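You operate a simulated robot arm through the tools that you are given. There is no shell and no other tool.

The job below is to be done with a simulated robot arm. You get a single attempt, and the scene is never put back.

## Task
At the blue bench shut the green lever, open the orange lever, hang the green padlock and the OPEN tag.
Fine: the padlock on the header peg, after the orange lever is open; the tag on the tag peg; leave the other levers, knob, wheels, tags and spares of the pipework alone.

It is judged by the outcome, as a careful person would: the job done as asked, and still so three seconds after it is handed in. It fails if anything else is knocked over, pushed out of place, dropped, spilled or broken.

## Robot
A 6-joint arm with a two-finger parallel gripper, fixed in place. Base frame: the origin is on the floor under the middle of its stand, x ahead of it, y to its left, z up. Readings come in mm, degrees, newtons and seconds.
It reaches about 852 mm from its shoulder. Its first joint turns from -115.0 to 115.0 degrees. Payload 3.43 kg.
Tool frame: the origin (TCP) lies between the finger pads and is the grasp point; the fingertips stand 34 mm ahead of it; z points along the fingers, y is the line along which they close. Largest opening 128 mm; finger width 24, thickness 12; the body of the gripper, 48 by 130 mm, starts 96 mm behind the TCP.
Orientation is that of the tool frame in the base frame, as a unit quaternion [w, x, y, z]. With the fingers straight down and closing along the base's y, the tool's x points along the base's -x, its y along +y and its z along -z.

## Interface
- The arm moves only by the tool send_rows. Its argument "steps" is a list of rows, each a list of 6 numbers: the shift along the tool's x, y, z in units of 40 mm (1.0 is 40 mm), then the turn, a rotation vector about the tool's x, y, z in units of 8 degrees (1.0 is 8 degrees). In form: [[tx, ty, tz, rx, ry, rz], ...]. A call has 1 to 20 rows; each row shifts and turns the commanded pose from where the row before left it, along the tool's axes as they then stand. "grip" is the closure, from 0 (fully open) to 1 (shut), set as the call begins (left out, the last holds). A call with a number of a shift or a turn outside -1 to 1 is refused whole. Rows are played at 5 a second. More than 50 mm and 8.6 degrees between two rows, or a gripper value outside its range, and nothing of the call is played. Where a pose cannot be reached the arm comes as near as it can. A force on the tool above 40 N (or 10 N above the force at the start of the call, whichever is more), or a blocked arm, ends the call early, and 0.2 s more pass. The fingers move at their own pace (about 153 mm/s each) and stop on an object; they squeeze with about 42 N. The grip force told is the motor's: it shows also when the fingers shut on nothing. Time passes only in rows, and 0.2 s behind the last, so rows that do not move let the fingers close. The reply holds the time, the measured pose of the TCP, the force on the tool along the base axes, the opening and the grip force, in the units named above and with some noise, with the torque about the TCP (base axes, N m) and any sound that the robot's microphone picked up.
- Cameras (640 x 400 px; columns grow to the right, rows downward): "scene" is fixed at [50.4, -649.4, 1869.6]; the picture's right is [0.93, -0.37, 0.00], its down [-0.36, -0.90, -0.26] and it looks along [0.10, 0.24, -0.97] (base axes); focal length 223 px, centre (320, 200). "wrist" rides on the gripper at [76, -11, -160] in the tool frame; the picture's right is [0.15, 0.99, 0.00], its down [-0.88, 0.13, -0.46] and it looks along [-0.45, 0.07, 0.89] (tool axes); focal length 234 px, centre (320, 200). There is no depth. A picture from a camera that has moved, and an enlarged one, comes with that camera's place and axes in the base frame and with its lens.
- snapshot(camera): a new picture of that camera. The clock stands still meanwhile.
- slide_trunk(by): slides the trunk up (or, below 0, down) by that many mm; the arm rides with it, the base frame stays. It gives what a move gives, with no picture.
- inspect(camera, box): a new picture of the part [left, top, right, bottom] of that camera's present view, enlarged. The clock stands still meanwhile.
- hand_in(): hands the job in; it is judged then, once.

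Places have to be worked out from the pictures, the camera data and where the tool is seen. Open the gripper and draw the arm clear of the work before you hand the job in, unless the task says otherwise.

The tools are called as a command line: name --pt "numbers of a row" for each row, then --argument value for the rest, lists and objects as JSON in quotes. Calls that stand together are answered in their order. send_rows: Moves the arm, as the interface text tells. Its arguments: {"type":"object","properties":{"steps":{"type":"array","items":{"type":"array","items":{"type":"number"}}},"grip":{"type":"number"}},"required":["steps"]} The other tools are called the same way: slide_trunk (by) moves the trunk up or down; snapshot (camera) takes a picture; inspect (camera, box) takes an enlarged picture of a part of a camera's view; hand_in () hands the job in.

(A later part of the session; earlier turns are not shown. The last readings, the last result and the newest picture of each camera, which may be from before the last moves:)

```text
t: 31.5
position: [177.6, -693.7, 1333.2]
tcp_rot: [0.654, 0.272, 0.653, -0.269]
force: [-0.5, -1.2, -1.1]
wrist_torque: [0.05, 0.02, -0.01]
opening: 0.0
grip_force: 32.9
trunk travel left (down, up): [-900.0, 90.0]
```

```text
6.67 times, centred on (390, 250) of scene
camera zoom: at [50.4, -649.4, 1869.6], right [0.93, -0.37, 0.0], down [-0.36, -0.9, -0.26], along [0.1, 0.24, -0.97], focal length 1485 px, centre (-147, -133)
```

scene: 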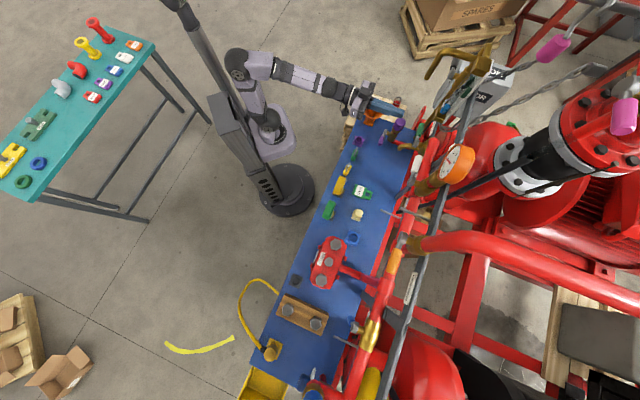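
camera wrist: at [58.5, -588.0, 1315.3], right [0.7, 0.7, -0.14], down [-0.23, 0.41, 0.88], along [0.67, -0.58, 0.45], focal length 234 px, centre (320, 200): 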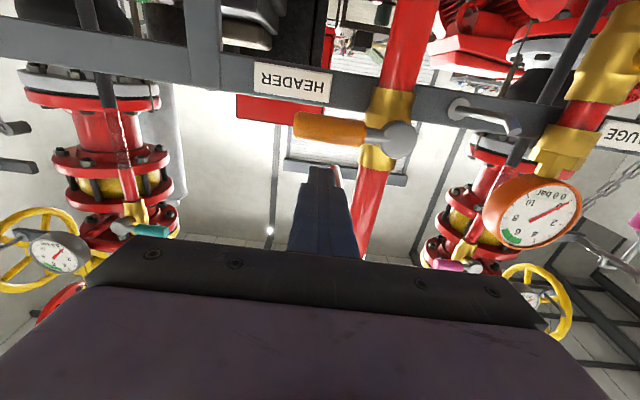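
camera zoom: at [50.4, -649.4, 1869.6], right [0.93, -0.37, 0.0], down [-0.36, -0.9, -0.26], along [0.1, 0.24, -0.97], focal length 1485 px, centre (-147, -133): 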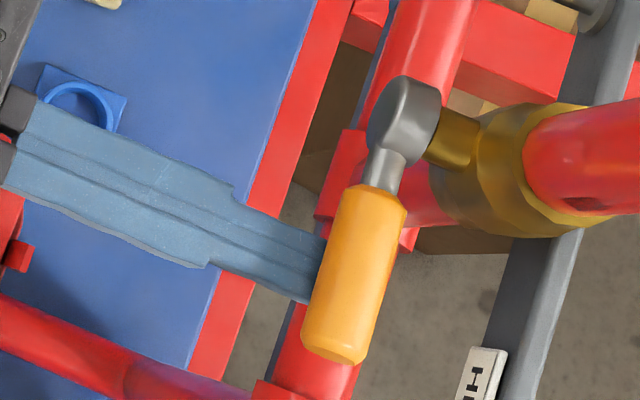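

Force stays ~1 N and the handle end rose: upward is free. I follow the arc to about 75°.

send_rows --pt "-0.19 -0.055 0 0 0 0" --pt "-0.41 0 0 0 0 0" --pt "-0.395 0.105 0 0 0 0" --pt "-0.355 0.205 0 0 0 0" --pt "-0.29 0.29 0 0 0 0"

inspect --camera "scene" --box '[350, 220, 430, 280]'

inspect --camera "wrist" --box '[220, 60, 460, 220]'

```text
t: 32.7
position: [196.5, -677.3, 1401.1]
tcp_rot: [0.654, 0.272, 0.652, -0.27]
force: [0.0, -0.2, 0.3]
wrist_torque: [0.01, 0.02, -0.04]
opening: 0.0
grip_force: 33.2
trunk travel left (down, up): [-900.0, 90.0]
```

```text
6.67 times, centred on (390, 250) of scene
camera zoom: at [50.4, -649.4, 1869.6], right [0.93, -0.37, 0.0], down [-0.36, -0.9, -0.26], along [0.1, 0.24, -0.97], focal length 1485 px, centre (-147, -133)
```

zoom: 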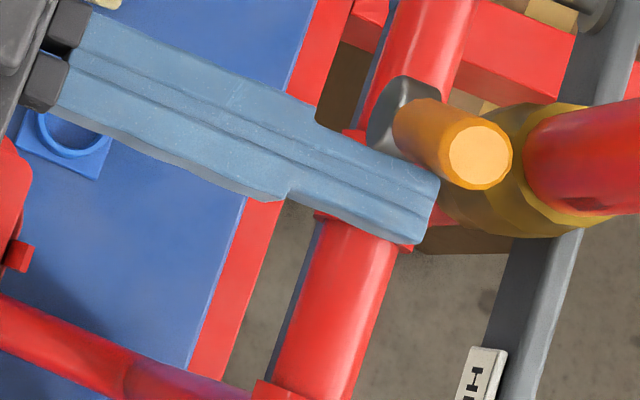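

```text
2.50 times, centred on (340, 140) of wrist
camera zoom: at [75.3, -573.3, 1323.6], right [0.7, 0.7, -0.14], down [-0.23, 0.41, 0.88], along [0.67, -0.58, 0.45], focal length 585 px, centre (270, 350)
```

zoom: 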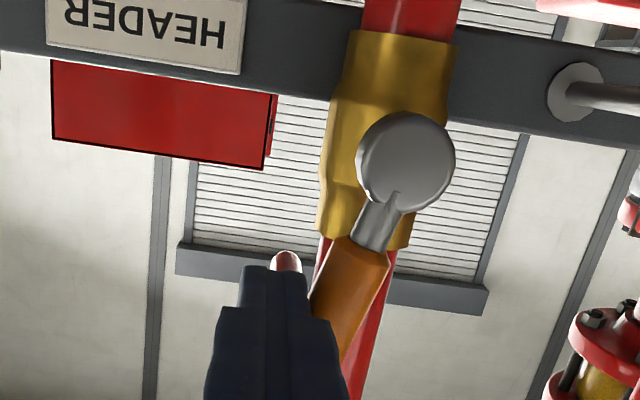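

About 70° turned, still free. I finish the last part pushing +u until a stop is felt.

send_rows --pt "-0.15 0.15 0 0 0 0" --pt "-0.05 0.15 0 0 0 0" --pt "0 0.1 0 0 0 0" --pt "0 0.1 0 0 0 0"

inspect --camera "wrist" --box '[220, 60, 460, 220]'

```text
t: 33.7
position: [206.4, -667.8, 1406.7]
tcp_rot: [0.653, 0.274, 0.651, -0.272]
force: [-3.5, -11.5, 5.6]
wrist_torque: [-0.2, -0.12, -0.42]
opening: 0.1
grip_force: 33.5
trunk travel left (down, up): [-900.0, 90.0]
```

```text
2.50 times, centred on (340, 140) of wrist
camera zoom: at [86.7, -561.4, 1330.1], right [0.7, 0.69, -0.14], down [-0.23, 0.41, 0.88], along [0.67, -0.59, 0.45], focal length 585 px, centre (270, 350)
```

zoom: 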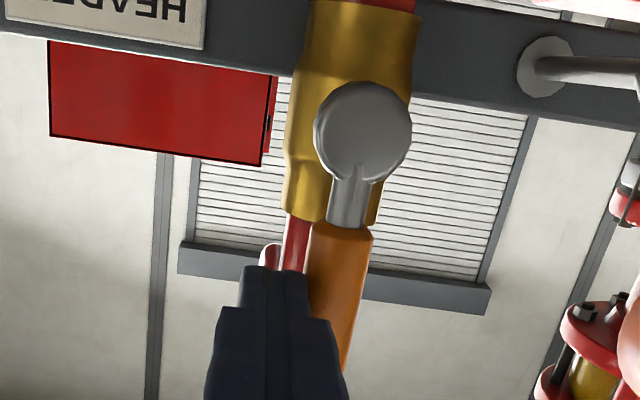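

A ~12 N stop with the orange handle upright: open. I move off sideways and back away, then confirm with a picture.

send_rows --pt "0 -0.4 0 0 0 0" --pt "0 -0.4 0 0 0 0" --pt "0 0 -0.75 0 0 0" --pt "0 0 -0.75 0 0 0" --pt "0 0 0 0 0 0"

snapshot --camera "wrist"

snapshot --camera "scene"

```text
t: 34.9
position: [143.6, -644.4, 1407.1]
tcp_rot: [0.653, 0.272, 0.653, -0.27]
force: [0.9, 0.2, -0.2]
wrist_torque: [0.02, 0.05, -0.02]
opening: 0.0
grip_force: 32.5
trunk travel left (down, up): [-900.0, 90.0]
```

```text
taken
camera wrist: at [23.4, -538.6, 1331.1], right [0.7, 0.7, -0.14], down [-0.23, 0.41, 0.88], along [0.67, -0.58, 0.45], focal length 234 px, centre (320, 200)
```

wrist: 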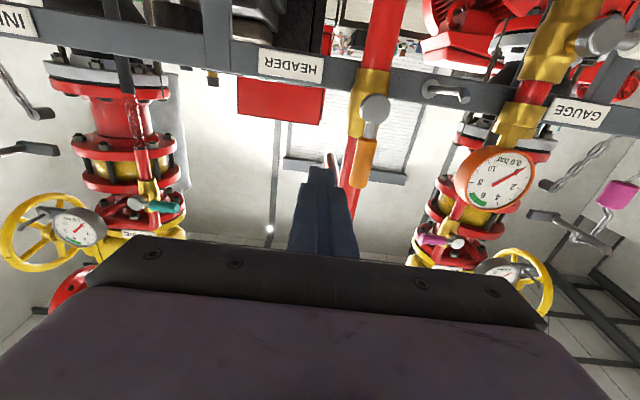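

```text
taken
```

scene: 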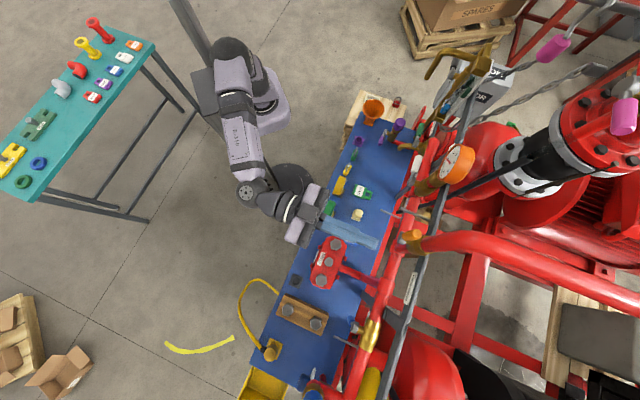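

Orange lever is upright, pipe in line. Now I inspect the header peg closely and the green padlock from the scene camera.

inspect --camera "wrist" --box '[400, 60, 500, 125]'

inspect --camera "scene" --box '[340, 130, 390, 170]'

inspect --camera "scene" --box '[335, 175, 385, 215]'

inspect --camera "scene" --box '[380, 195, 440, 235]'

```text
6.15 times, centred on (450, 92) of wrist
camera zoom: at [23.4, -538.6, 1331.1], right [0.7, 0.7, -0.14], down [-0.23, 0.41, 0.88], along [0.67, -0.58, 0.45], focal length 1441 px, centre (-480, 862)
```

zoom: 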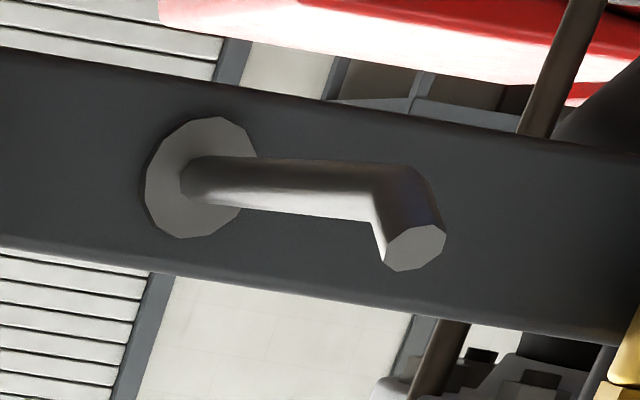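

```text
10.00 times, centred on (365, 150) of scene
camera zoom: at [50.4, -649.4, 1869.6], right [0.93, -0.37, 0.0], down [-0.36, -0.9, -0.26], along [0.1, 0.24, -0.97], focal length 2228 px, centre (-130, 700)
```

zoom: 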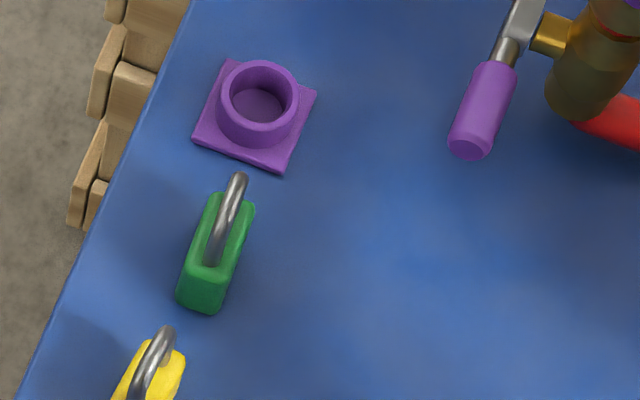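

```text
10.00 times, centred on (360, 195) of scene
camera zoom: at [50.4, -649.4, 1869.6], right [0.93, -0.37, 0.0], down [-0.36, -0.9, -0.26], along [0.1, 0.24, -0.97], focal length 2228 px, centre (-80, 250)
```

zoom: 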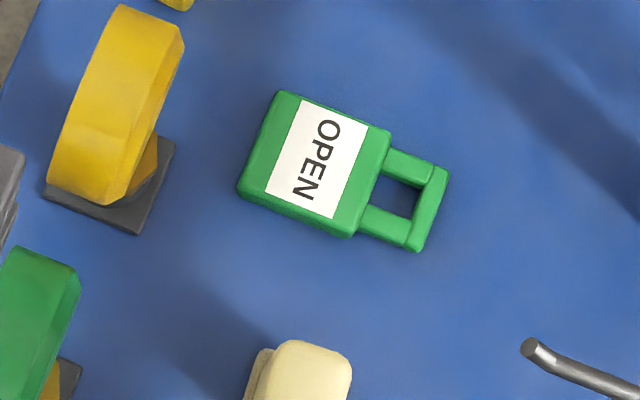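

```text
10.00 times, centred on (410, 215) of scene
camera zoom: at [50.4, -649.4, 1869.6], right [0.93, -0.37, 0.0], down [-0.36, -0.9, -0.26], along [0.1, 0.24, -0.97], focal length 2228 px, centre (-580, 50)
```

zoom: 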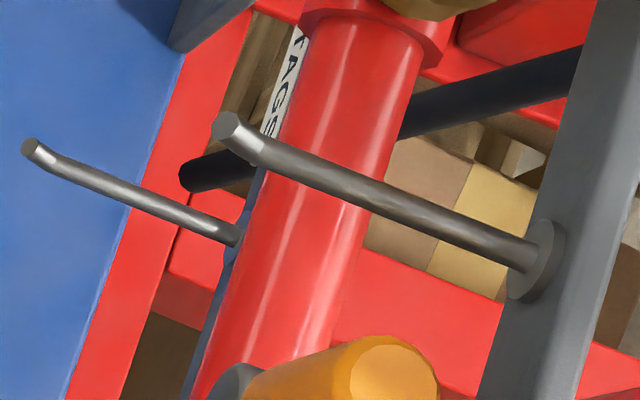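

The peg has an upturned tip (≈8 mm rod), and the padlock stands with its shackle plane along the bench. I plan to use a 45° tool pitch for picking and hanging it; first pitch back, retreat to w≈505, and travel toward +u.

send_rows --pt "0 0 0 0 0.9375 0" --pt "0 0 0 0 0.9375 0" --pt "0 0 0 0 0.9375 0" --pt "0 0 0 0 0.9375 0" --pt "0 0 0 0 0.9375 0" --pt "0 0 0 0 0.9375 0" --pt "0.46 0 -0.46 0 0 0" --pt "0.46 0 -0.46 0 0 0" --pt "0 1 0 0 0 0" --pt "0 1 0 0 0 0" --pt "0 1 0 0 0 0" --pt "0 1 0 0 0 0" --pt "0 1 0 0 0 0" --pt "0 1 0 0 0 0" --pt "0 1 0 0 0 0" --pt "0 1 0 0 0 0" --pt "0 1 0 0 0 0" --pt "0 1 0 0 0 0" --pt "0 0 0 0 0 0"

```text
t: 38.9
position: [318.2, -340.5, 1376.9]
tcp_rot: [0.362, 0.35, 0.853, -0.136]
force: [0.8, 0.0, 0.4]
wrist_torque: [0.03, -0.05, 0.01]
opening: 0.1
grip_force: 33.2
out of reach, approached as far as the arm can: row 5, 6, 16, 17, 18
trunk travel left (down, up): [-900.0, 90.0]
```

Some rows hit the arm's folding limit, ending at u≈-16, w≈466. I lower the trunk 300 mm, then reposition the arm, keeping well above the bench.

slide_trunk --by -300

send_rows --pt "0 0 0 0 0 0.27" --pt "0.5 0 0.5 0 0 0" --pt "0.5 0 0.5 0 0 0" --pt "0 0.7 0 0 0 0" --pt "0 0.7 0 0 0 0" --pt "0 0 0 0 0 0" --grip 0.5

snapshot --camera "wrist"

snapshot --camera "scene"

```text
t: 41.9
position: [316.6, -339.1, 1076.6]
tcp_rot: [0.363, 0.35, 0.853, -0.137]
force: [0.3, 0.7, -0.6]
wrist_torque: [-0.02, -0.02, 0.0]
opening: 0.0
grip_force: 33.3
trunk travel left (down, up): [-600.0, 390.0]
```

```text
t: 43.3
position: [335.3, -323.3, 1018.4]
tcp_rot: [0.368, 0.364, 0.846, -0.125]
force: [0.1, -0.4, -0.6]
wrist_torque: [-0.01, -0.01, 0.0]
opening: 64.1
grip_force: 0.1
out of reach, approached as far as the arm can: row 4, 5
trunk travel left (down, up): [-600.0, 390.0]
```

```text
taken
camera wrist: at [207.0, -215.4, 1074.2], right [0.63, 0.77, -0.05], down [0.26, -0.15, 0.95], along [0.73, -0.62, -0.3], focal length 234 px, centre (320, 200)
```

wrist: 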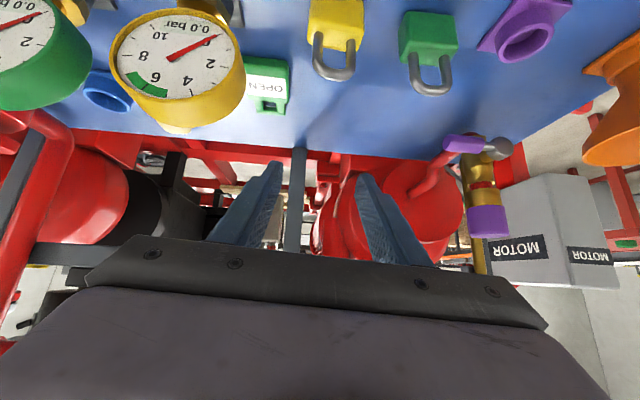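

```text
taken
```

scene: 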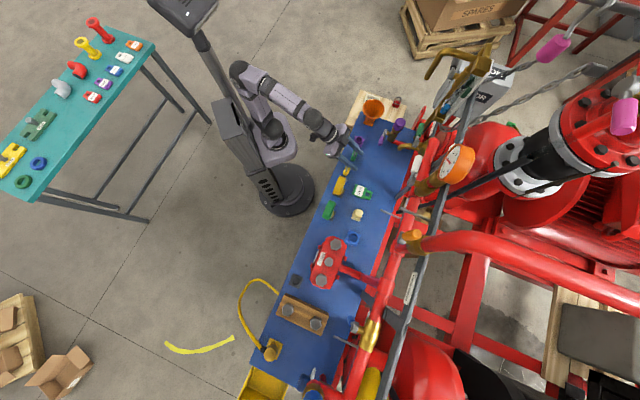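

The green padlock is in view at right. The arm is at a fold limit, so I raise the trunk 200 mm and reach down with the arm instead (greater shoulder-to-wrist distance).

slide_trunk --by 200

send_rows --pt "0.6 0 0.6 0 0 0" --pt "0.6 0 0.6 0 0 0" --pt "0.6 0 0.6 0 0 0" --pt "0.6 0 0.6 0 0 0" --pt "0.6 0 0.6 0 0 0" --pt "0.6 0 0.6 0 0 0" --pt "0 0 0 0 0 0"

```text
t: 45.5
position: [336.2, -323.9, 1217.3]
tcp_rot: [0.368, 0.363, 0.847, -0.125]
force: [-0.3, 0.4, 0.0]
wrist_torque: [-0.02, -0.02, 0.01]
opening: 64.0
grip_force: 0.0
trunk travel left (down, up): [-800.0, 190.0]
```

```text
t: 47.1
position: [346.0, -317.0, 1014.4]
tcp_rot: [0.368, 0.363, 0.847, -0.124]
force: [0.0, -0.8, 0.2]
wrist_torque: [-0.02, -0.02, 0.02]
opening: 64.3
grip_force: 0.2
trunk travel left (down, up): [-800.0, 190.0]
```

Reach is good this way. I re-level the tool (y exactly along the bench, pitch 45°) and shift 80 mm toward +u, then look.

send_rows --pt "0 0 0 0.286 0.079 -0.294" --pt "0 1 0 0 0 0" --pt "0 1 0 0 0 0" --pt "0 0 0 0 0 0"

snapshot --camera "wrist"

inspect --camera "scene" --box '[330, 120, 394, 170]'

```text
t: 48.1
position: [402.6, -262.7, 1015.6]
tcp_rot: [0.354, 0.353, 0.853, -0.147]
force: [1.3, -0.1, 0.6]
wrist_torque: [-0.02, -0.02, 0.01]
opening: 64.0
grip_force: 0.0
trunk travel left (down, up): [-800.0, 190.0]
```

```text
taken
camera wrist: at [276.8, -152.8, 1074.0], right [0.63, 0.77, -0.11], down [0.3, -0.12, 0.94], along [0.72, -0.62, -0.31], focal length 234 px, centre (320, 200)
```

wrist: 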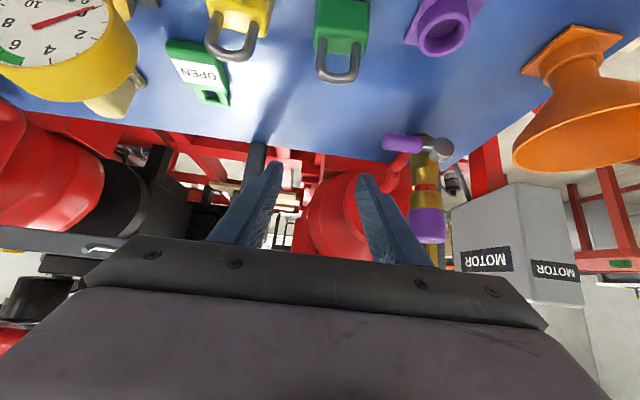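

```text
8.00 times, centred on (362, 145) of scene
camera zoom: at [50.4, -649.4, 1869.6], right [0.93, -0.37, 0.0], down [-0.36, -0.9, -0.26], along [0.1, 0.24, -0.97], focal length 1782 px, centre (-16, 640)
```

zoom: 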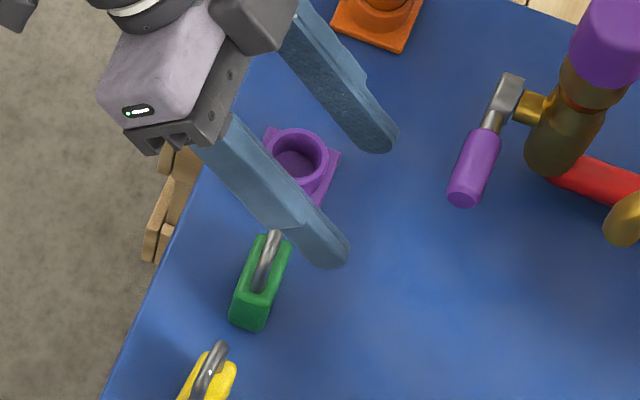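

The padlock is centered ahead at upper part of the view. I zoom in on it for precise geometry.

inspect --camera "wrist" --box '[290, 0, 390, 100]'

inspect --camera "wrist" --box '[190, 0, 350, 100]'

```text
4.00 times, centred on (340, 50) of wrist
camera zoom: at [276.8, -152.8, 1074.0], right [0.63, 0.77, -0.11], down [0.3, -0.12, 0.94], along [0.72, -0.62, -0.31], focal length 937 px, centre (240, 800)
```

zoom: 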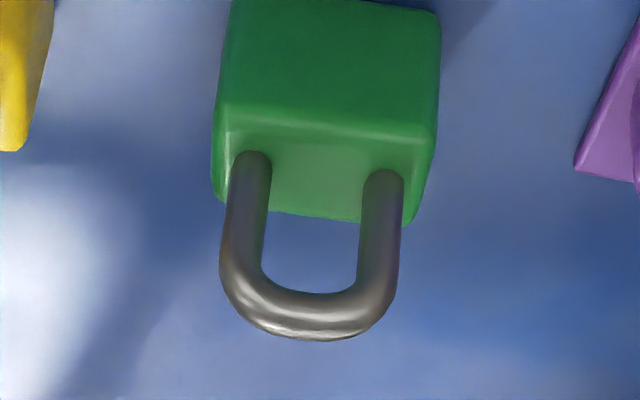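

```text
4.00 times, centred on (270, 50) of wrist
camera zoom: at [276.8, -152.8, 1074.0], right [0.63, 0.77, -0.11], down [0.3, -0.12, 0.94], along [0.72, -0.62, -0.31], focal length 937 px, centre (520, 800)
```

zoom: 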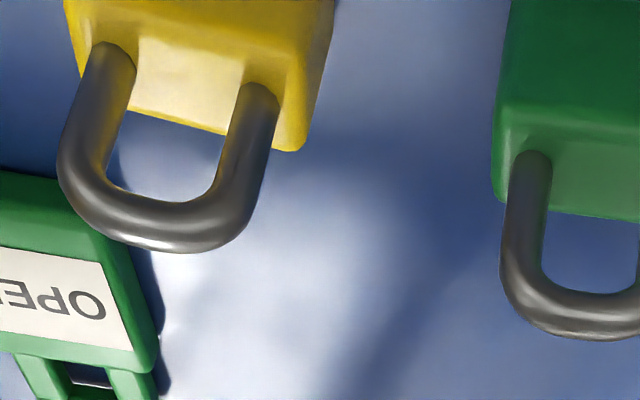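

Body top face is at u≈102, w≈453, z≈878 (44 x 19 mm), shackle hole ~19 mm wide, up to z≈914. I zoom the scene camera to determine bench height at the padlock.

inspect --camera "scene" --box '[340, 145, 364, 165]'

inspect --camera "scene" --box '[350, 180, 380, 205]'

```text
16.00 times, centred on (352, 155) of scene
camera zoom: at [50.4, -649.4, 1869.6], right [0.93, -0.37, 0.0], down [-0.36, -0.9, -0.26], along [0.1, 0.24, -0.97], focal length 3565 px, centre (-192, 920)
```

zoom: 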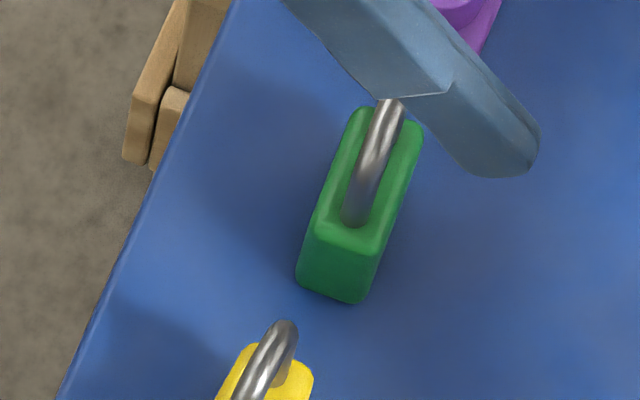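

```text
16.00 times, centred on (365, 192) of scene
camera zoom: at [50.4, -649.4, 1869.6], right [0.93, -0.37, 0.0], down [-0.36, -0.9, -0.26], along [0.1, 0.24, -0.97], focal length 3565 px, centre (-400, 320)
```

zoom: 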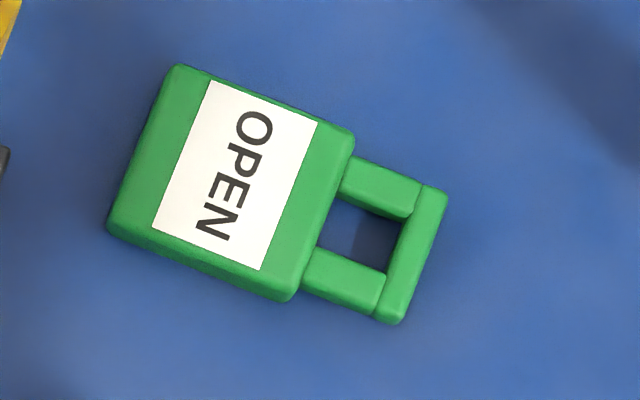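

Bench top is z≈847, padlock body 33 mm tall; padlock is turned about 3.4° from the bench axis. I back up to w≈438, yaw to match, and descend 80 mm to hover with the padlock between the fingers (64 mm open).

send_rows --pt "0.573 0.033 -0.573 0 0 0" --pt "0 0 0 -0.3 0 -0.3" --pt "0.5 0 0.5 0 0 0" --pt "0.5 0 0.5 0 0 0" --pt "0 0 0 0 0 0"

snapshot --camera "wrist"

inspect --camera "scene" --box '[330, 130, 378, 170]'

```text
t: 49.3
position: [392.6, -244.8, 962.2]
tcp_rot: [0.357, 0.328, 0.864, -0.137]
force: [-0.7, 0.6, -1.0]
wrist_torque: [0.01, -0.01, -0.02]
opening: 64.1
grip_force: 0.1
out of reach, approached as far as the arm can: row 2, 3, 4
trunk travel left (down, up): [-800.0, 190.0]
```

```text
taken
camera wrist: at [261.7, -143.2, 1020.9], right [0.58, 0.81, -0.1], down [0.31, -0.1, 0.94], along [0.75, -0.58, -0.31], focal length 234 px, centre (320, 200)
```

wrist: 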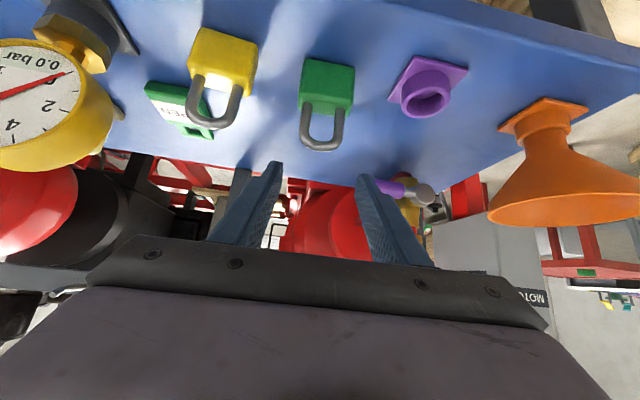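

```text
10.00 times, centred on (354, 150) of scene
camera zoom: at [50.4, -649.4, 1869.6], right [0.93, -0.37, 0.0], down [-0.36, -0.9, -0.26], along [0.1, 0.24, -0.97], focal length 2228 px, centre (-20, 700)
```

zoom: 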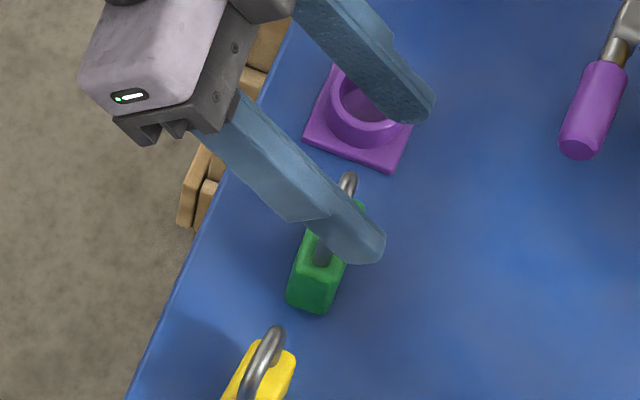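

At 45° the arm is limited to w≥450. I ease the pitch to 30° (reachable closer in) and move to hover at u≈100.6, w≈442, z≈930.

send_rows --pt "0 0 0 0 0.94 0" --pt "0 0 0 0 0.935 0" --pt "0.3 -0.085 0.293 0 0 0" --pt "0.295 0 0.293 0 0 0" --pt "0 0 0 0 0 0"

snapshot --camera "wrist"

inspect --camera "scene" --box '[330, 130, 378, 170]'

```text
t: 50.5
position: [392.9, -244.5, 942.7]
tcp_rot: [0.274, 0.341, 0.893, -0.105]
force: [-0.3, 0.6, 0.0]
wrist_torque: [-0.02, 0.0, 0.03]
opening: 63.6
grip_force: 0.1
out of reach, approached as far as the arm can: row 2, 3
trunk travel left (down, up): [-800.0, 190.0]
```

```text
taken
camera wrist: at [271.1, -151.9, 1031.7], right [0.57, 0.82, -0.08], down [0.44, -0.22, 0.87], along [0.7, -0.53, -0.48], focal length 234 px, centre (320, 200)
```

wrist: 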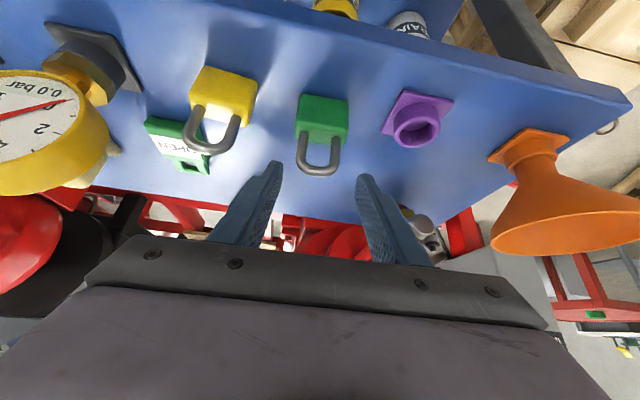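

```text
10.00 times, centred on (354, 150) of scene
camera zoom: at [50.4, -649.4, 1869.6], right [0.93, -0.37, 0.0], down [-0.36, -0.9, -0.26], along [0.1, 0.24, -0.97], focal length 2228 px, centre (-20, 700)
```

zoom: 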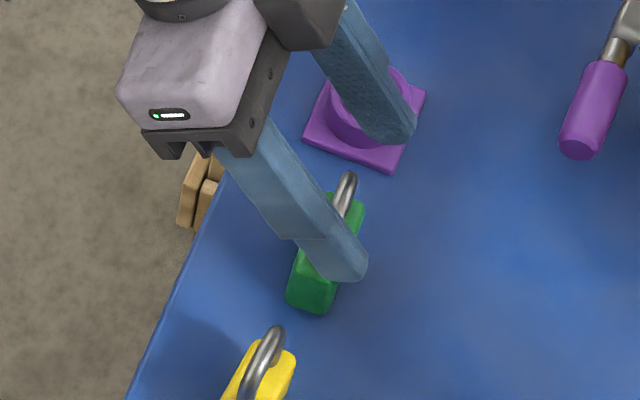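

Still at the fold limit; lowering relative to the shoulder seems to help. I raise the trunk 150 mm and lower the arm by the same amount, at 30° pitch.

slide_trunk --by 150

send_rows --pt "0.55 0 0.82 0 0 0" --pt "0.55 0 0.82 0 0 0" --pt "0.55 0 0.82 0 0 0" --pt "0 0 0 0 0.5 0" --pt "0 0 0 0 0 0"

```text
t: 52.3
position: [392.7, -245.0, 1093.5]
tcp_rot: [0.274, 0.341, 0.893, -0.105]
force: [0.1, -0.2, -0.4]
wrist_torque: [-0.04, -0.04, 0.01]
opening: 64.0
grip_force: 0.1
trunk travel left (down, up): [-950.0, 40.0]
```

```text
t: 53.5
position: [392.2, -244.8, 974.1]
tcp_rot: [0.242, 0.343, 0.903, -0.093]
force: [-0.1, 0.8, 1.4]
wrist_torque: [0.02, -0.02, -0.01]
opening: 63.8
grip_force: 0.0
trunk travel left (down, up): [-950.0, 40.0]
```

Reach is fine now. I move to the hover point above the padlock.

send_rows --pt "0.368 -0.039 0.4225 0 0 0" --pt "0.368 -0.039 0.4225 0 0 0" --pt "0 0 0 0 0 0"

snapshot --camera "wrist"

inspect --camera "scene" --box '[330, 130, 378, 170]'

```text
t: 54.3
position: [384.7, -242.4, 929.3]
tcp_rot: [0.244, 0.343, 0.902, -0.093]
force: [0.3, 0.0, -0.4]
wrist_torque: [0.0, -0.03, -0.04]
opening: 64.0
grip_force: 0.0
trunk travel left (down, up): [-950.0, 40.0]
```

```text
taken
camera wrist: at [268.3, -153.5, 1028.8], right [0.56, 0.82, -0.07], down [0.48, -0.26, 0.84], along [0.67, -0.51, -0.54], focal length 234 px, centre (320, 200)
```

wrist: 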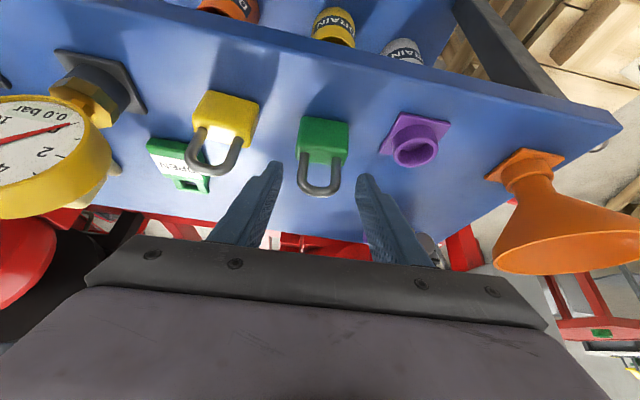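

```text
10.00 times, centred on (354, 150) of scene
camera zoom: at [50.4, -649.4, 1869.6], right [0.93, -0.37, 0.0], down [-0.36, -0.9, -0.26], along [0.1, 0.24, -0.97], focal length 2228 px, centre (-20, 700)
```

zoom: 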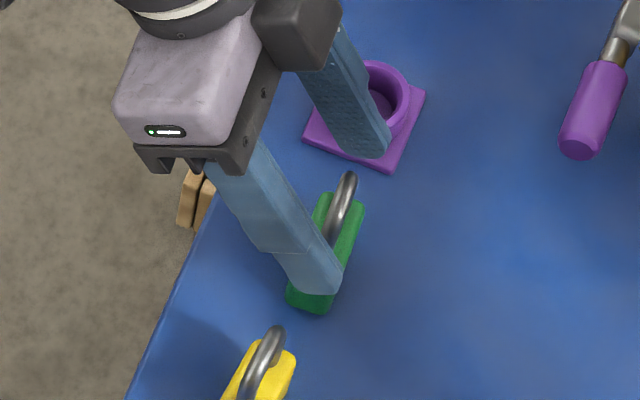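

The padlock shackle is centered between the fingertips. I descend ~42 mm in steps straight down.

send_rows --pt "0.25 0 0.433 0 0 0" --pt "0.125 0 0.2165 0 0 0" --pt "0.15 0 0.26 0 0 0" --pt "0 0 0 0 0 0"

snapshot --camera "wrist"

inspect --camera "scene" --box '[330, 130, 378, 170]'

```text
t: 55.3
position: [386.0, -241.8, 889.5]
tcp_rot: [0.243, 0.344, 0.902, -0.093]
force: [0.1, 0.1, -0.5]
wrist_torque: [-0.04, -0.01, 0.0]
opening: 64.0
grip_force: 0.0
trunk travel left (down, up): [-950.0, 40.0]
```

```text
taken
camera wrist: at [268.9, -154.2, 988.4], right [0.56, 0.82, -0.07], down [0.48, -0.26, 0.84], along [0.67, -0.51, -0.54], focal length 234 px, centre (320, 200)
```

wrist: 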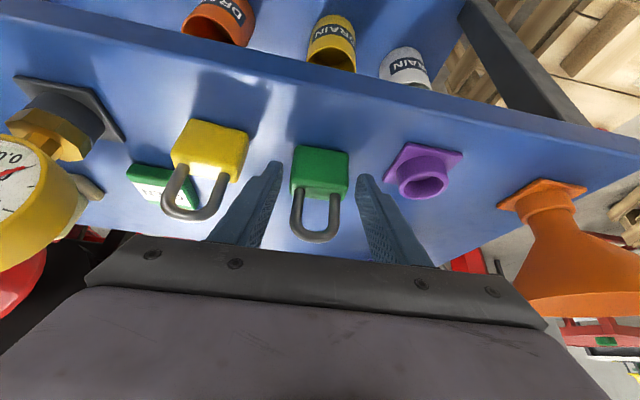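

```text
10.00 times, centred on (354, 150) of scene
camera zoom: at [50.4, -649.4, 1869.6], right [0.93, -0.37, 0.0], down [-0.36, -0.9, -0.26], along [0.1, 0.24, -0.97], focal length 2228 px, centre (-20, 700)
```

zoom: 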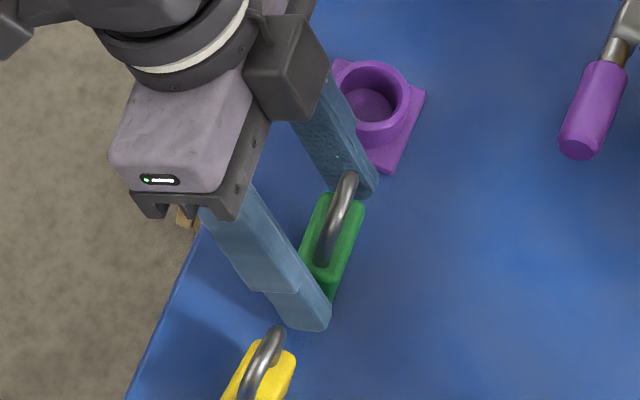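

The padlock body sits squarely between the fingers with tips ~6 mm above the bench. I close the gripper.

send_rows --pt "0 0 0 0 0 0" --pt "0 0 0 0 0 0" --pt "0 0 0 0 0 0" --pt "0 0 0 0 0 0" --grip 1

inspect --camera "wrist" --box '[220, 110, 420, 250]'

```text
t: 56.3
position: [385.9, -242.5, 888.6]
tcp_rot: [0.244, 0.344, 0.902, -0.093]
force: [-0.2, -0.6, 0.4]
wrist_torque: [0.03, -0.09, -0.03]
opening: 47.5
grip_force: 42.4
trunk travel left (down, up): [-950.0, 40.0]
```

```text
2.86 times, centred on (320, 180) of wrist
camera zoom: at [269.1, -154.4, 988.4], right [0.56, 0.82, -0.07], down [0.48, -0.26, 0.84], along [0.67, -0.51, -0.54], focal length 669 px, centre (320, 257)
```

zoom: 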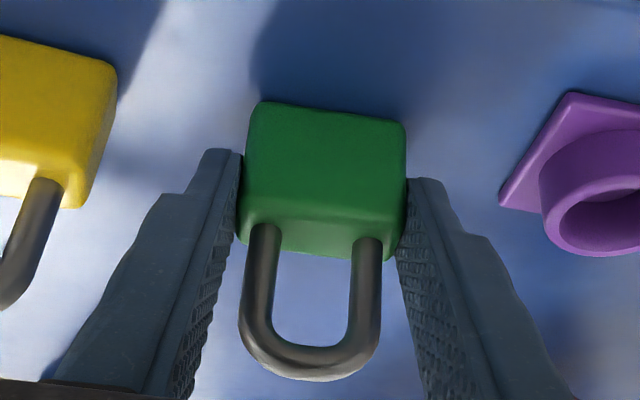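

Gripped (opening 47.5 mm, 42 N). I lift 60 mm straight up, remove the 3.3° yaw, and check the hold.

send_rows --pt "-0.253 0 -0.431 0 0 0" --pt "-0.253 0 -0.431 0 0 0" --pt "-0.253 0 -0.431 0 0 0" --pt "0 0 0 0.206 0 0.351" --pt "0 0 0 0 0 0"

snapshot --camera "wrist"

inspect --camera "scene" --box '[320, 110, 400, 190]'

```text
t: 57.5
position: [384.0, -241.7, 948.6]
tcp_rot: [0.241, 0.369, 0.892, -0.1]
force: [-0.7, -0.7, -1.5]
wrist_torque: [0.01, 0.01, -0.01]
opening: 47.3
grip_force: 42.4
trunk travel left (down, up): [-950.0, 40.0]
```

```text
taken
camera wrist: at [273.5, -147.4, 1047.8], right [0.61, 0.79, -0.07], down [0.47, -0.28, 0.84], along [0.64, -0.54, -0.54], focal length 234 px, centre (320, 200)
```

wrist: 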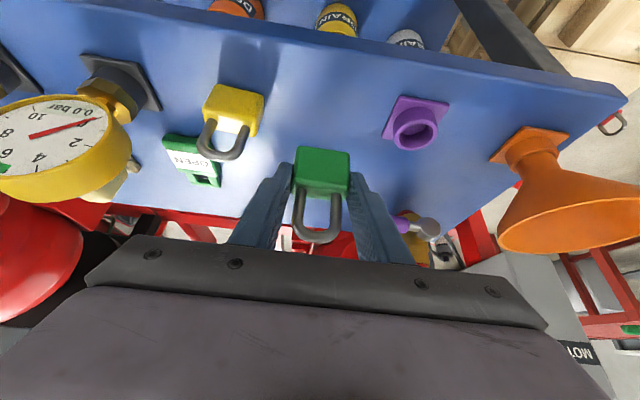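

```text
5.00 times, centred on (360, 150) of scene
camera zoom: at [50.4, -649.4, 1869.6], right [0.93, -0.37, 0.0], down [-0.36, -0.9, -0.26], along [0.1, 0.24, -0.97], focal length 1114 px, centre (120, 450)
```

zoom: 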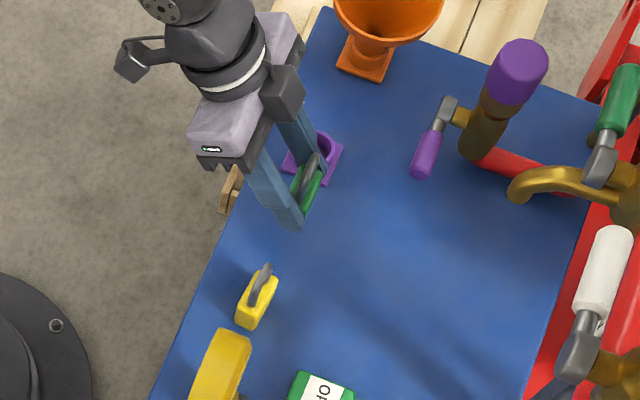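

The padlock is securely held. I move outward to w≈540 and then up to z≈1310, staying clear of the pipework.

send_rows --pt "-0.943 0 -0.026 0 0 0" --pt "-0.943 0 -0.026 0 0 0" --pt "-0.943 0 -0.026 0 0 0" --pt "-0.481 0 -0.819 0 0 0" --pt "-0.481 0 -0.819 0 0 0" --pt "-0.481 0 -0.819 0 0 0" --pt "-0.481 0 -0.819 0 0 0" --pt "-0.481 0 -0.819 0 0 0" --pt "-0.481 0 -0.819 0 0 0" --pt "-0.481 0 -0.819 0 0 0" --pt "-0.481 0 -0.819 0 0 0" --pt "0 0 0 0 0 0"

```text
t: 60.1
position: [475.2, -258.6, 1280.8]
tcp_rot: [0.242, 0.371, 0.889, -0.114]
force: [0.3, -0.4, -1.2]
wrist_torque: [0.04, 0.02, 0.01]
opening: 47.4
grip_force: 42.3
out of reach, approached as far as the arm can: row 8, 9, 10, 11
trunk travel left (down, up): [-950.0, 40.0]
```

Row limits pushed the arm sideways slightly (u≈153, w≈519) but the hold is good. I raise the trunk the last 40 mm, move outward 40 mm, and correct orientation to level with 40° pitch.

slide_trunk --by 40

send_rows --pt "-0.863 0 0.506 0 0 0" --pt "0 0 0 -0.09 -0.56 0.015" --pt "0 0 0 -0.09 -0.56 0.015" --pt "0 0 0 0 0 0"

```text
t: 60.9
position: [473.5, -258.9, 1319.8]
tcp_rot: [0.242, 0.371, 0.889, -0.113]
force: [0.0, -0.5, -1.7]
wrist_torque: [0.02, 0.03, -0.02]
opening: 47.3
grip_force: 42.2
trunk travel left (down, up): [-990.0, 0.0]
```

```text
t: 61.9
position: [503.4, -284.4, 1317.5]
tcp_rot: [0.316, 0.361, 0.867, -0.132]
force: [-0.6, -0.3, -1.6]
wrist_torque: [0.02, 0.02, 0.04]
opening: 47.4
grip_force: 41.7
out of reach, approached as far as the arm can: row 1
trunk travel left (down, up): [-990.0, 0.0]
```

Orientation is level at 40°, u≈155, w≈557, z≈1317. I step out to w≈575 and travel toward −u in two batches, watching for limits.

send_rows --pt "-0.345 0 0.289 0 0 0" --pt "0 -1 0 0 0 0" --pt "0 -1 0 0 0 0" --pt "0 -1 0 0 0 0" --pt "0 -1 0 0 0 0" --pt "0 -1 0 0 0 0" --pt "0 0 0 0 0 0"

```text
t: 63.5
position: [448.9, -338.4, 1286.6]
tcp_rot: [0.316, 0.363, 0.865, -0.143]
force: [0.4, 0.3, -1.6]
wrist_torque: [0.04, 0.0, 0.0]
opening: 47.4
grip_force: 42.1
out of reach, approached as far as the arm can: row 3, 4, 5, 6
trunk travel left (down, up): [-990.0, 0.0]
```

The arm hits a limit while crossing here. I look at the whole scene to understand the arm's configuration before choosing another path.

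snapshot --camera "scene"

inspect --camera "scene" --box '[140, 0, 460, 200]'

snapshot --camera "wrist"

```text
taken
```

scene: 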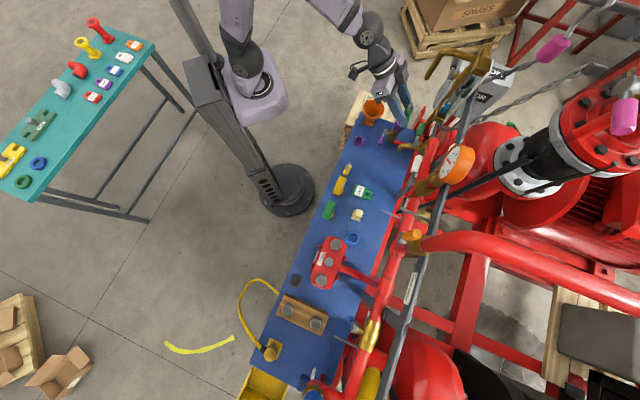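

```text
2.00 times, centred on (300, 100) of scene
camera zoom: at [50.4, -649.4, 1869.6], right [0.93, -0.37, 0.0], down [-0.36, -0.9, -0.26], along [0.1, 0.24, -0.97], focal length 446 px, centre (360, 400)
```

zoom: 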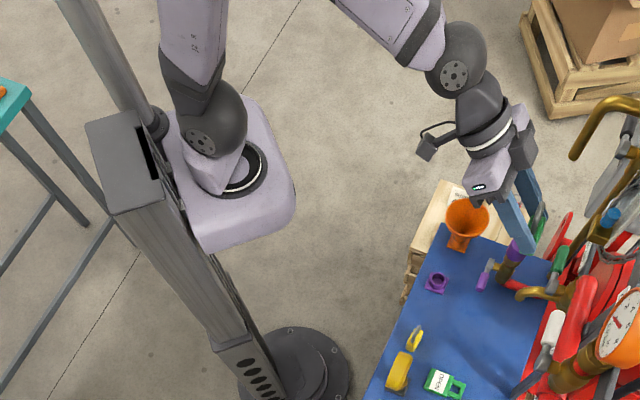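

```text
taken
camera wrist: at [329.9, -230.7, 1358.4], right [0.63, 0.77, -0.11], down [0.36, -0.17, 0.92], along [0.68, -0.62, -0.39], focal length 234 px, centre (320, 200)
```

wrist: 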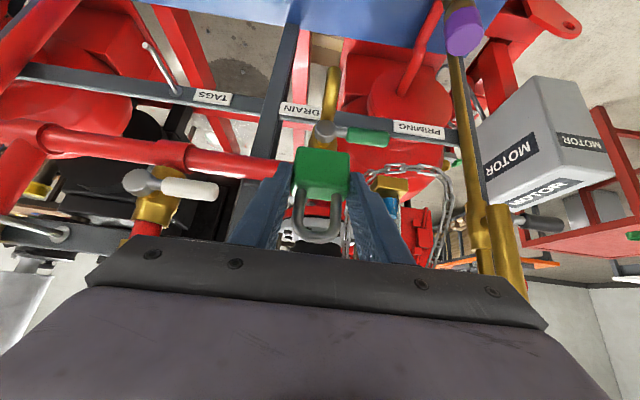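

The arm base is offset (shoulder near u≈60,w≈60) and this wrist posture is awkward here; crossing worked before with fingers level (90°). I pitch the tool up to level here, with the padlock firmly held, then cross that way.

send_rows --pt "0 0 0 0 -0.893 0" --pt "0 0 0 0 -0.893 0" --pt "0 0 0 0 -0.893 0" --pt "0 0 0 0 -0.893 0" --pt "0 0 0 0 -0.893 0" --pt "0 0 0 0 -0.893 0" --pt "0 0 0 0 -0.893 0" --pt "0 0 0 0 0 0"

```text
t: 65.3
position: [432.7, -354.2, 1284.4]
tcp_rot: [0.551, 0.311, 0.724, -0.273]
force: [0.0, -0.2, -1.0]
wrist_torque: [0.03, -0.01, -0.01]
opening: 47.2
grip_force: 41.9
out of reach, approached as far as the arm can: row 2, 3, 4
trunk travel left (down, up): [-990.0, 0.0]
```

Some rows were limited but the pitch is now 76° with a small roll. I level out to 90° and raise the arm ~160 mm (the earlier crossing height relative to the shoulder).

send_rows --pt "0 0 0 -0.257 -0.872 0.157" --pt "0 0 0 -0.257 -0.872 0.157" --pt "-1 0 0 0 0 0" --pt "-1 0 0 0 0 0" --pt "-1 0 0 0 0 0" --pt "-1 0 0 0 0 0" --pt "0 0 0 0 0 0"

snapshot --camera "wrist"

```text
t: 66.9
position: [436.1, -353.1, 1442.6]
tcp_rot: [0.651, 0.272, 0.655, -0.27]
force: [-0.3, -0.1, -2.5]
wrist_torque: [0.0, 0.05, -0.02]
opening: 47.6
grip_force: 42.3
trunk travel left (down, up): [-990.0, 0.0]
```

```text
taken
camera wrist: at [314.3, -248.8, 1368.2], right [0.7, 0.7, -0.15], down [-0.22, 0.41, 0.88], along [0.68, -0.59, 0.44], focal length 234 px, centre (320, 200)
```

wrist: 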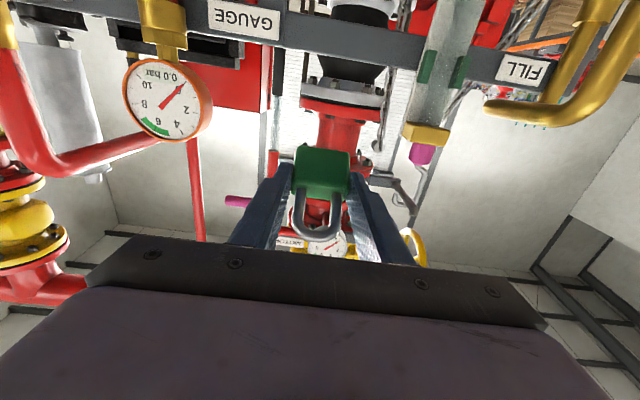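

Level and unobstructed at u≈59, w≈558, z≈1443. I traverse to u≈-228.

send_rows --pt "0 -1 0 0 0 0" --pt "0 -1 0 0 0 0" --pt "0 -1 0 0 0 0" --pt "0 -1 0 0 0 0" --pt "0 -1 0 0 0 0" --pt "0 -1 0 0 0 0" --pt "0 -1 0 0 0 0" --pt "0 -0.17 0 0 0 0" --pt "0 0 0 0 0 0"

slide_trunk --by -120

snapshot --camera "wrist"

snapshot --camera "scene"

```text
t: 68.9
position: [231.5, -559.3, 1444.1]
tcp_rot: [0.651, 0.272, 0.655, -0.27]
force: [-0.2, 0.5, -1.6]
wrist_torque: [0.04, 0.04, -0.03]
opening: 47.1
grip_force: 42.0
trunk travel left (down, up): [-990.0, 0.0]
```

```text
t: 70.4
position: [231.3, -557.8, 1324.2]
tcp_rot: [0.651, 0.271, 0.656, -0.27]
force: [-0.4, -0.5, -1.6]
wrist_torque: [0.02, 0.01, -0.01]
opening: 47.2
grip_force: 42.3
trunk travel left (down, up): [-870.0, 120.0]
```

```text
taken
camera wrist: at [110.0, -453.0, 1248.8], right [0.7, 0.7, -0.15], down [-0.23, 0.41, 0.88], along [0.68, -0.58, 0.45], focal length 234 px, centre (320, 200)
```

wrist: 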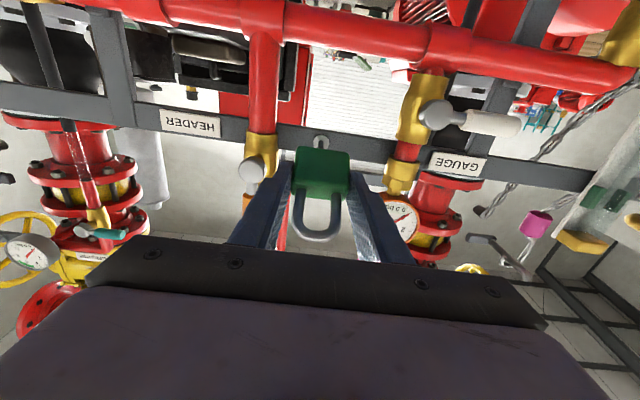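

```text
taken
```

scene: 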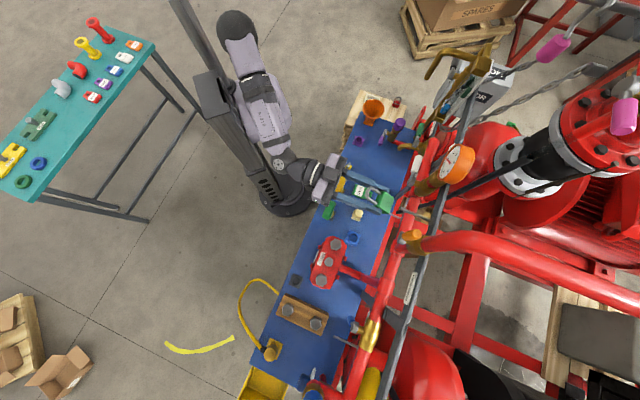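

The header peg is directly behind the padlock. I zoom to measure its position.

inspect --camera "wrist" --box '[270, 110, 370, 250]'

inspect --camera "scene" --box '[360, 180, 440, 240]'

```text
2.86 times, centred on (320, 180) of wrist
camera zoom: at [110.0, -453.0, 1248.8], right [0.7, 0.7, -0.15], down [-0.23, 0.41, 0.88], along [0.68, -0.58, 0.45], focal length 669 px, centre (320, 257)
```

zoom: 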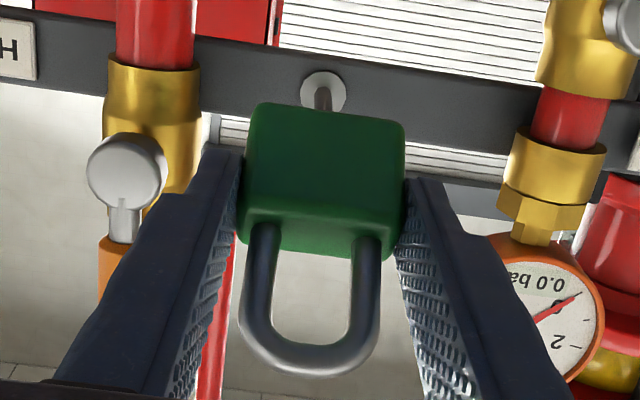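

```text
6.67 times, centred on (400, 210) of scene
camera zoom: at [50.4, -649.4, 1869.6], right [0.93, -0.37, 0.0], down [-0.36, -0.9, -0.26], along [0.1, 0.24, -0.97], focal length 1485 px, centre (-213, 133)
```

zoom: 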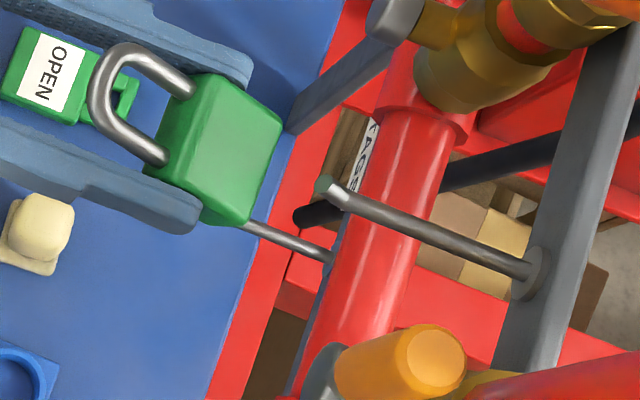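

Padlock and peg are nearly in line. I pitch down to ~52° so the shackle stands up, staying at w≈558.

send_rows --pt "0 0 0 0 0.95 0" --pt "0 0 0 0 0.95 0" --pt "0 0 0 0 0.95 0" --pt "0 0 0 0 0.95 0" --pt "0 0 0 0 0.95 0" --pt "0 0 0 0 0 0"

snapshot --camera "wrist"

inspect --camera "scene" --box '[360, 180, 440, 240]'

```text
t: 71.8
position: [230.9, -557.2, 1324.9]
tcp_rot: [0.402, 0.345, 0.831, -0.168]
force: [-0.1, 0.6, -1.8]
wrist_torque: [0.02, 0.02, -0.01]
opening: 47.5
grip_force: 41.3
trunk travel left (down, up): [-870.0, 120.0]
```

```text
taken
camera wrist: at [101.2, -443.9, 1363.2], right [0.64, 0.76, -0.12], down [0.23, -0.04, 0.97], along [0.74, -0.65, -0.2], focal length 234 px, centre (320, 200)
```

wrist: 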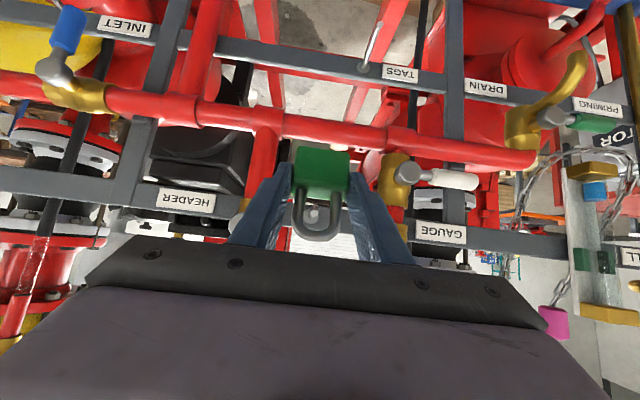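

```text
6.67 times, centred on (400, 210) of scene
camera zoom: at [50.4, -649.4, 1869.6], right [0.93, -0.37, 0.0], down [-0.36, -0.9, -0.26], along [0.1, 0.24, -0.97], focal length 1485 px, centre (-213, 133)
```

zoom: 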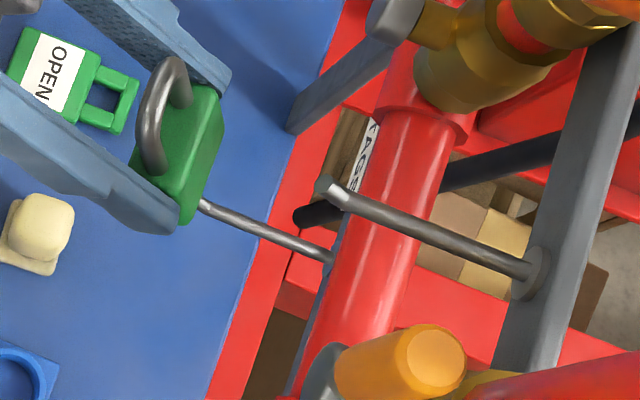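

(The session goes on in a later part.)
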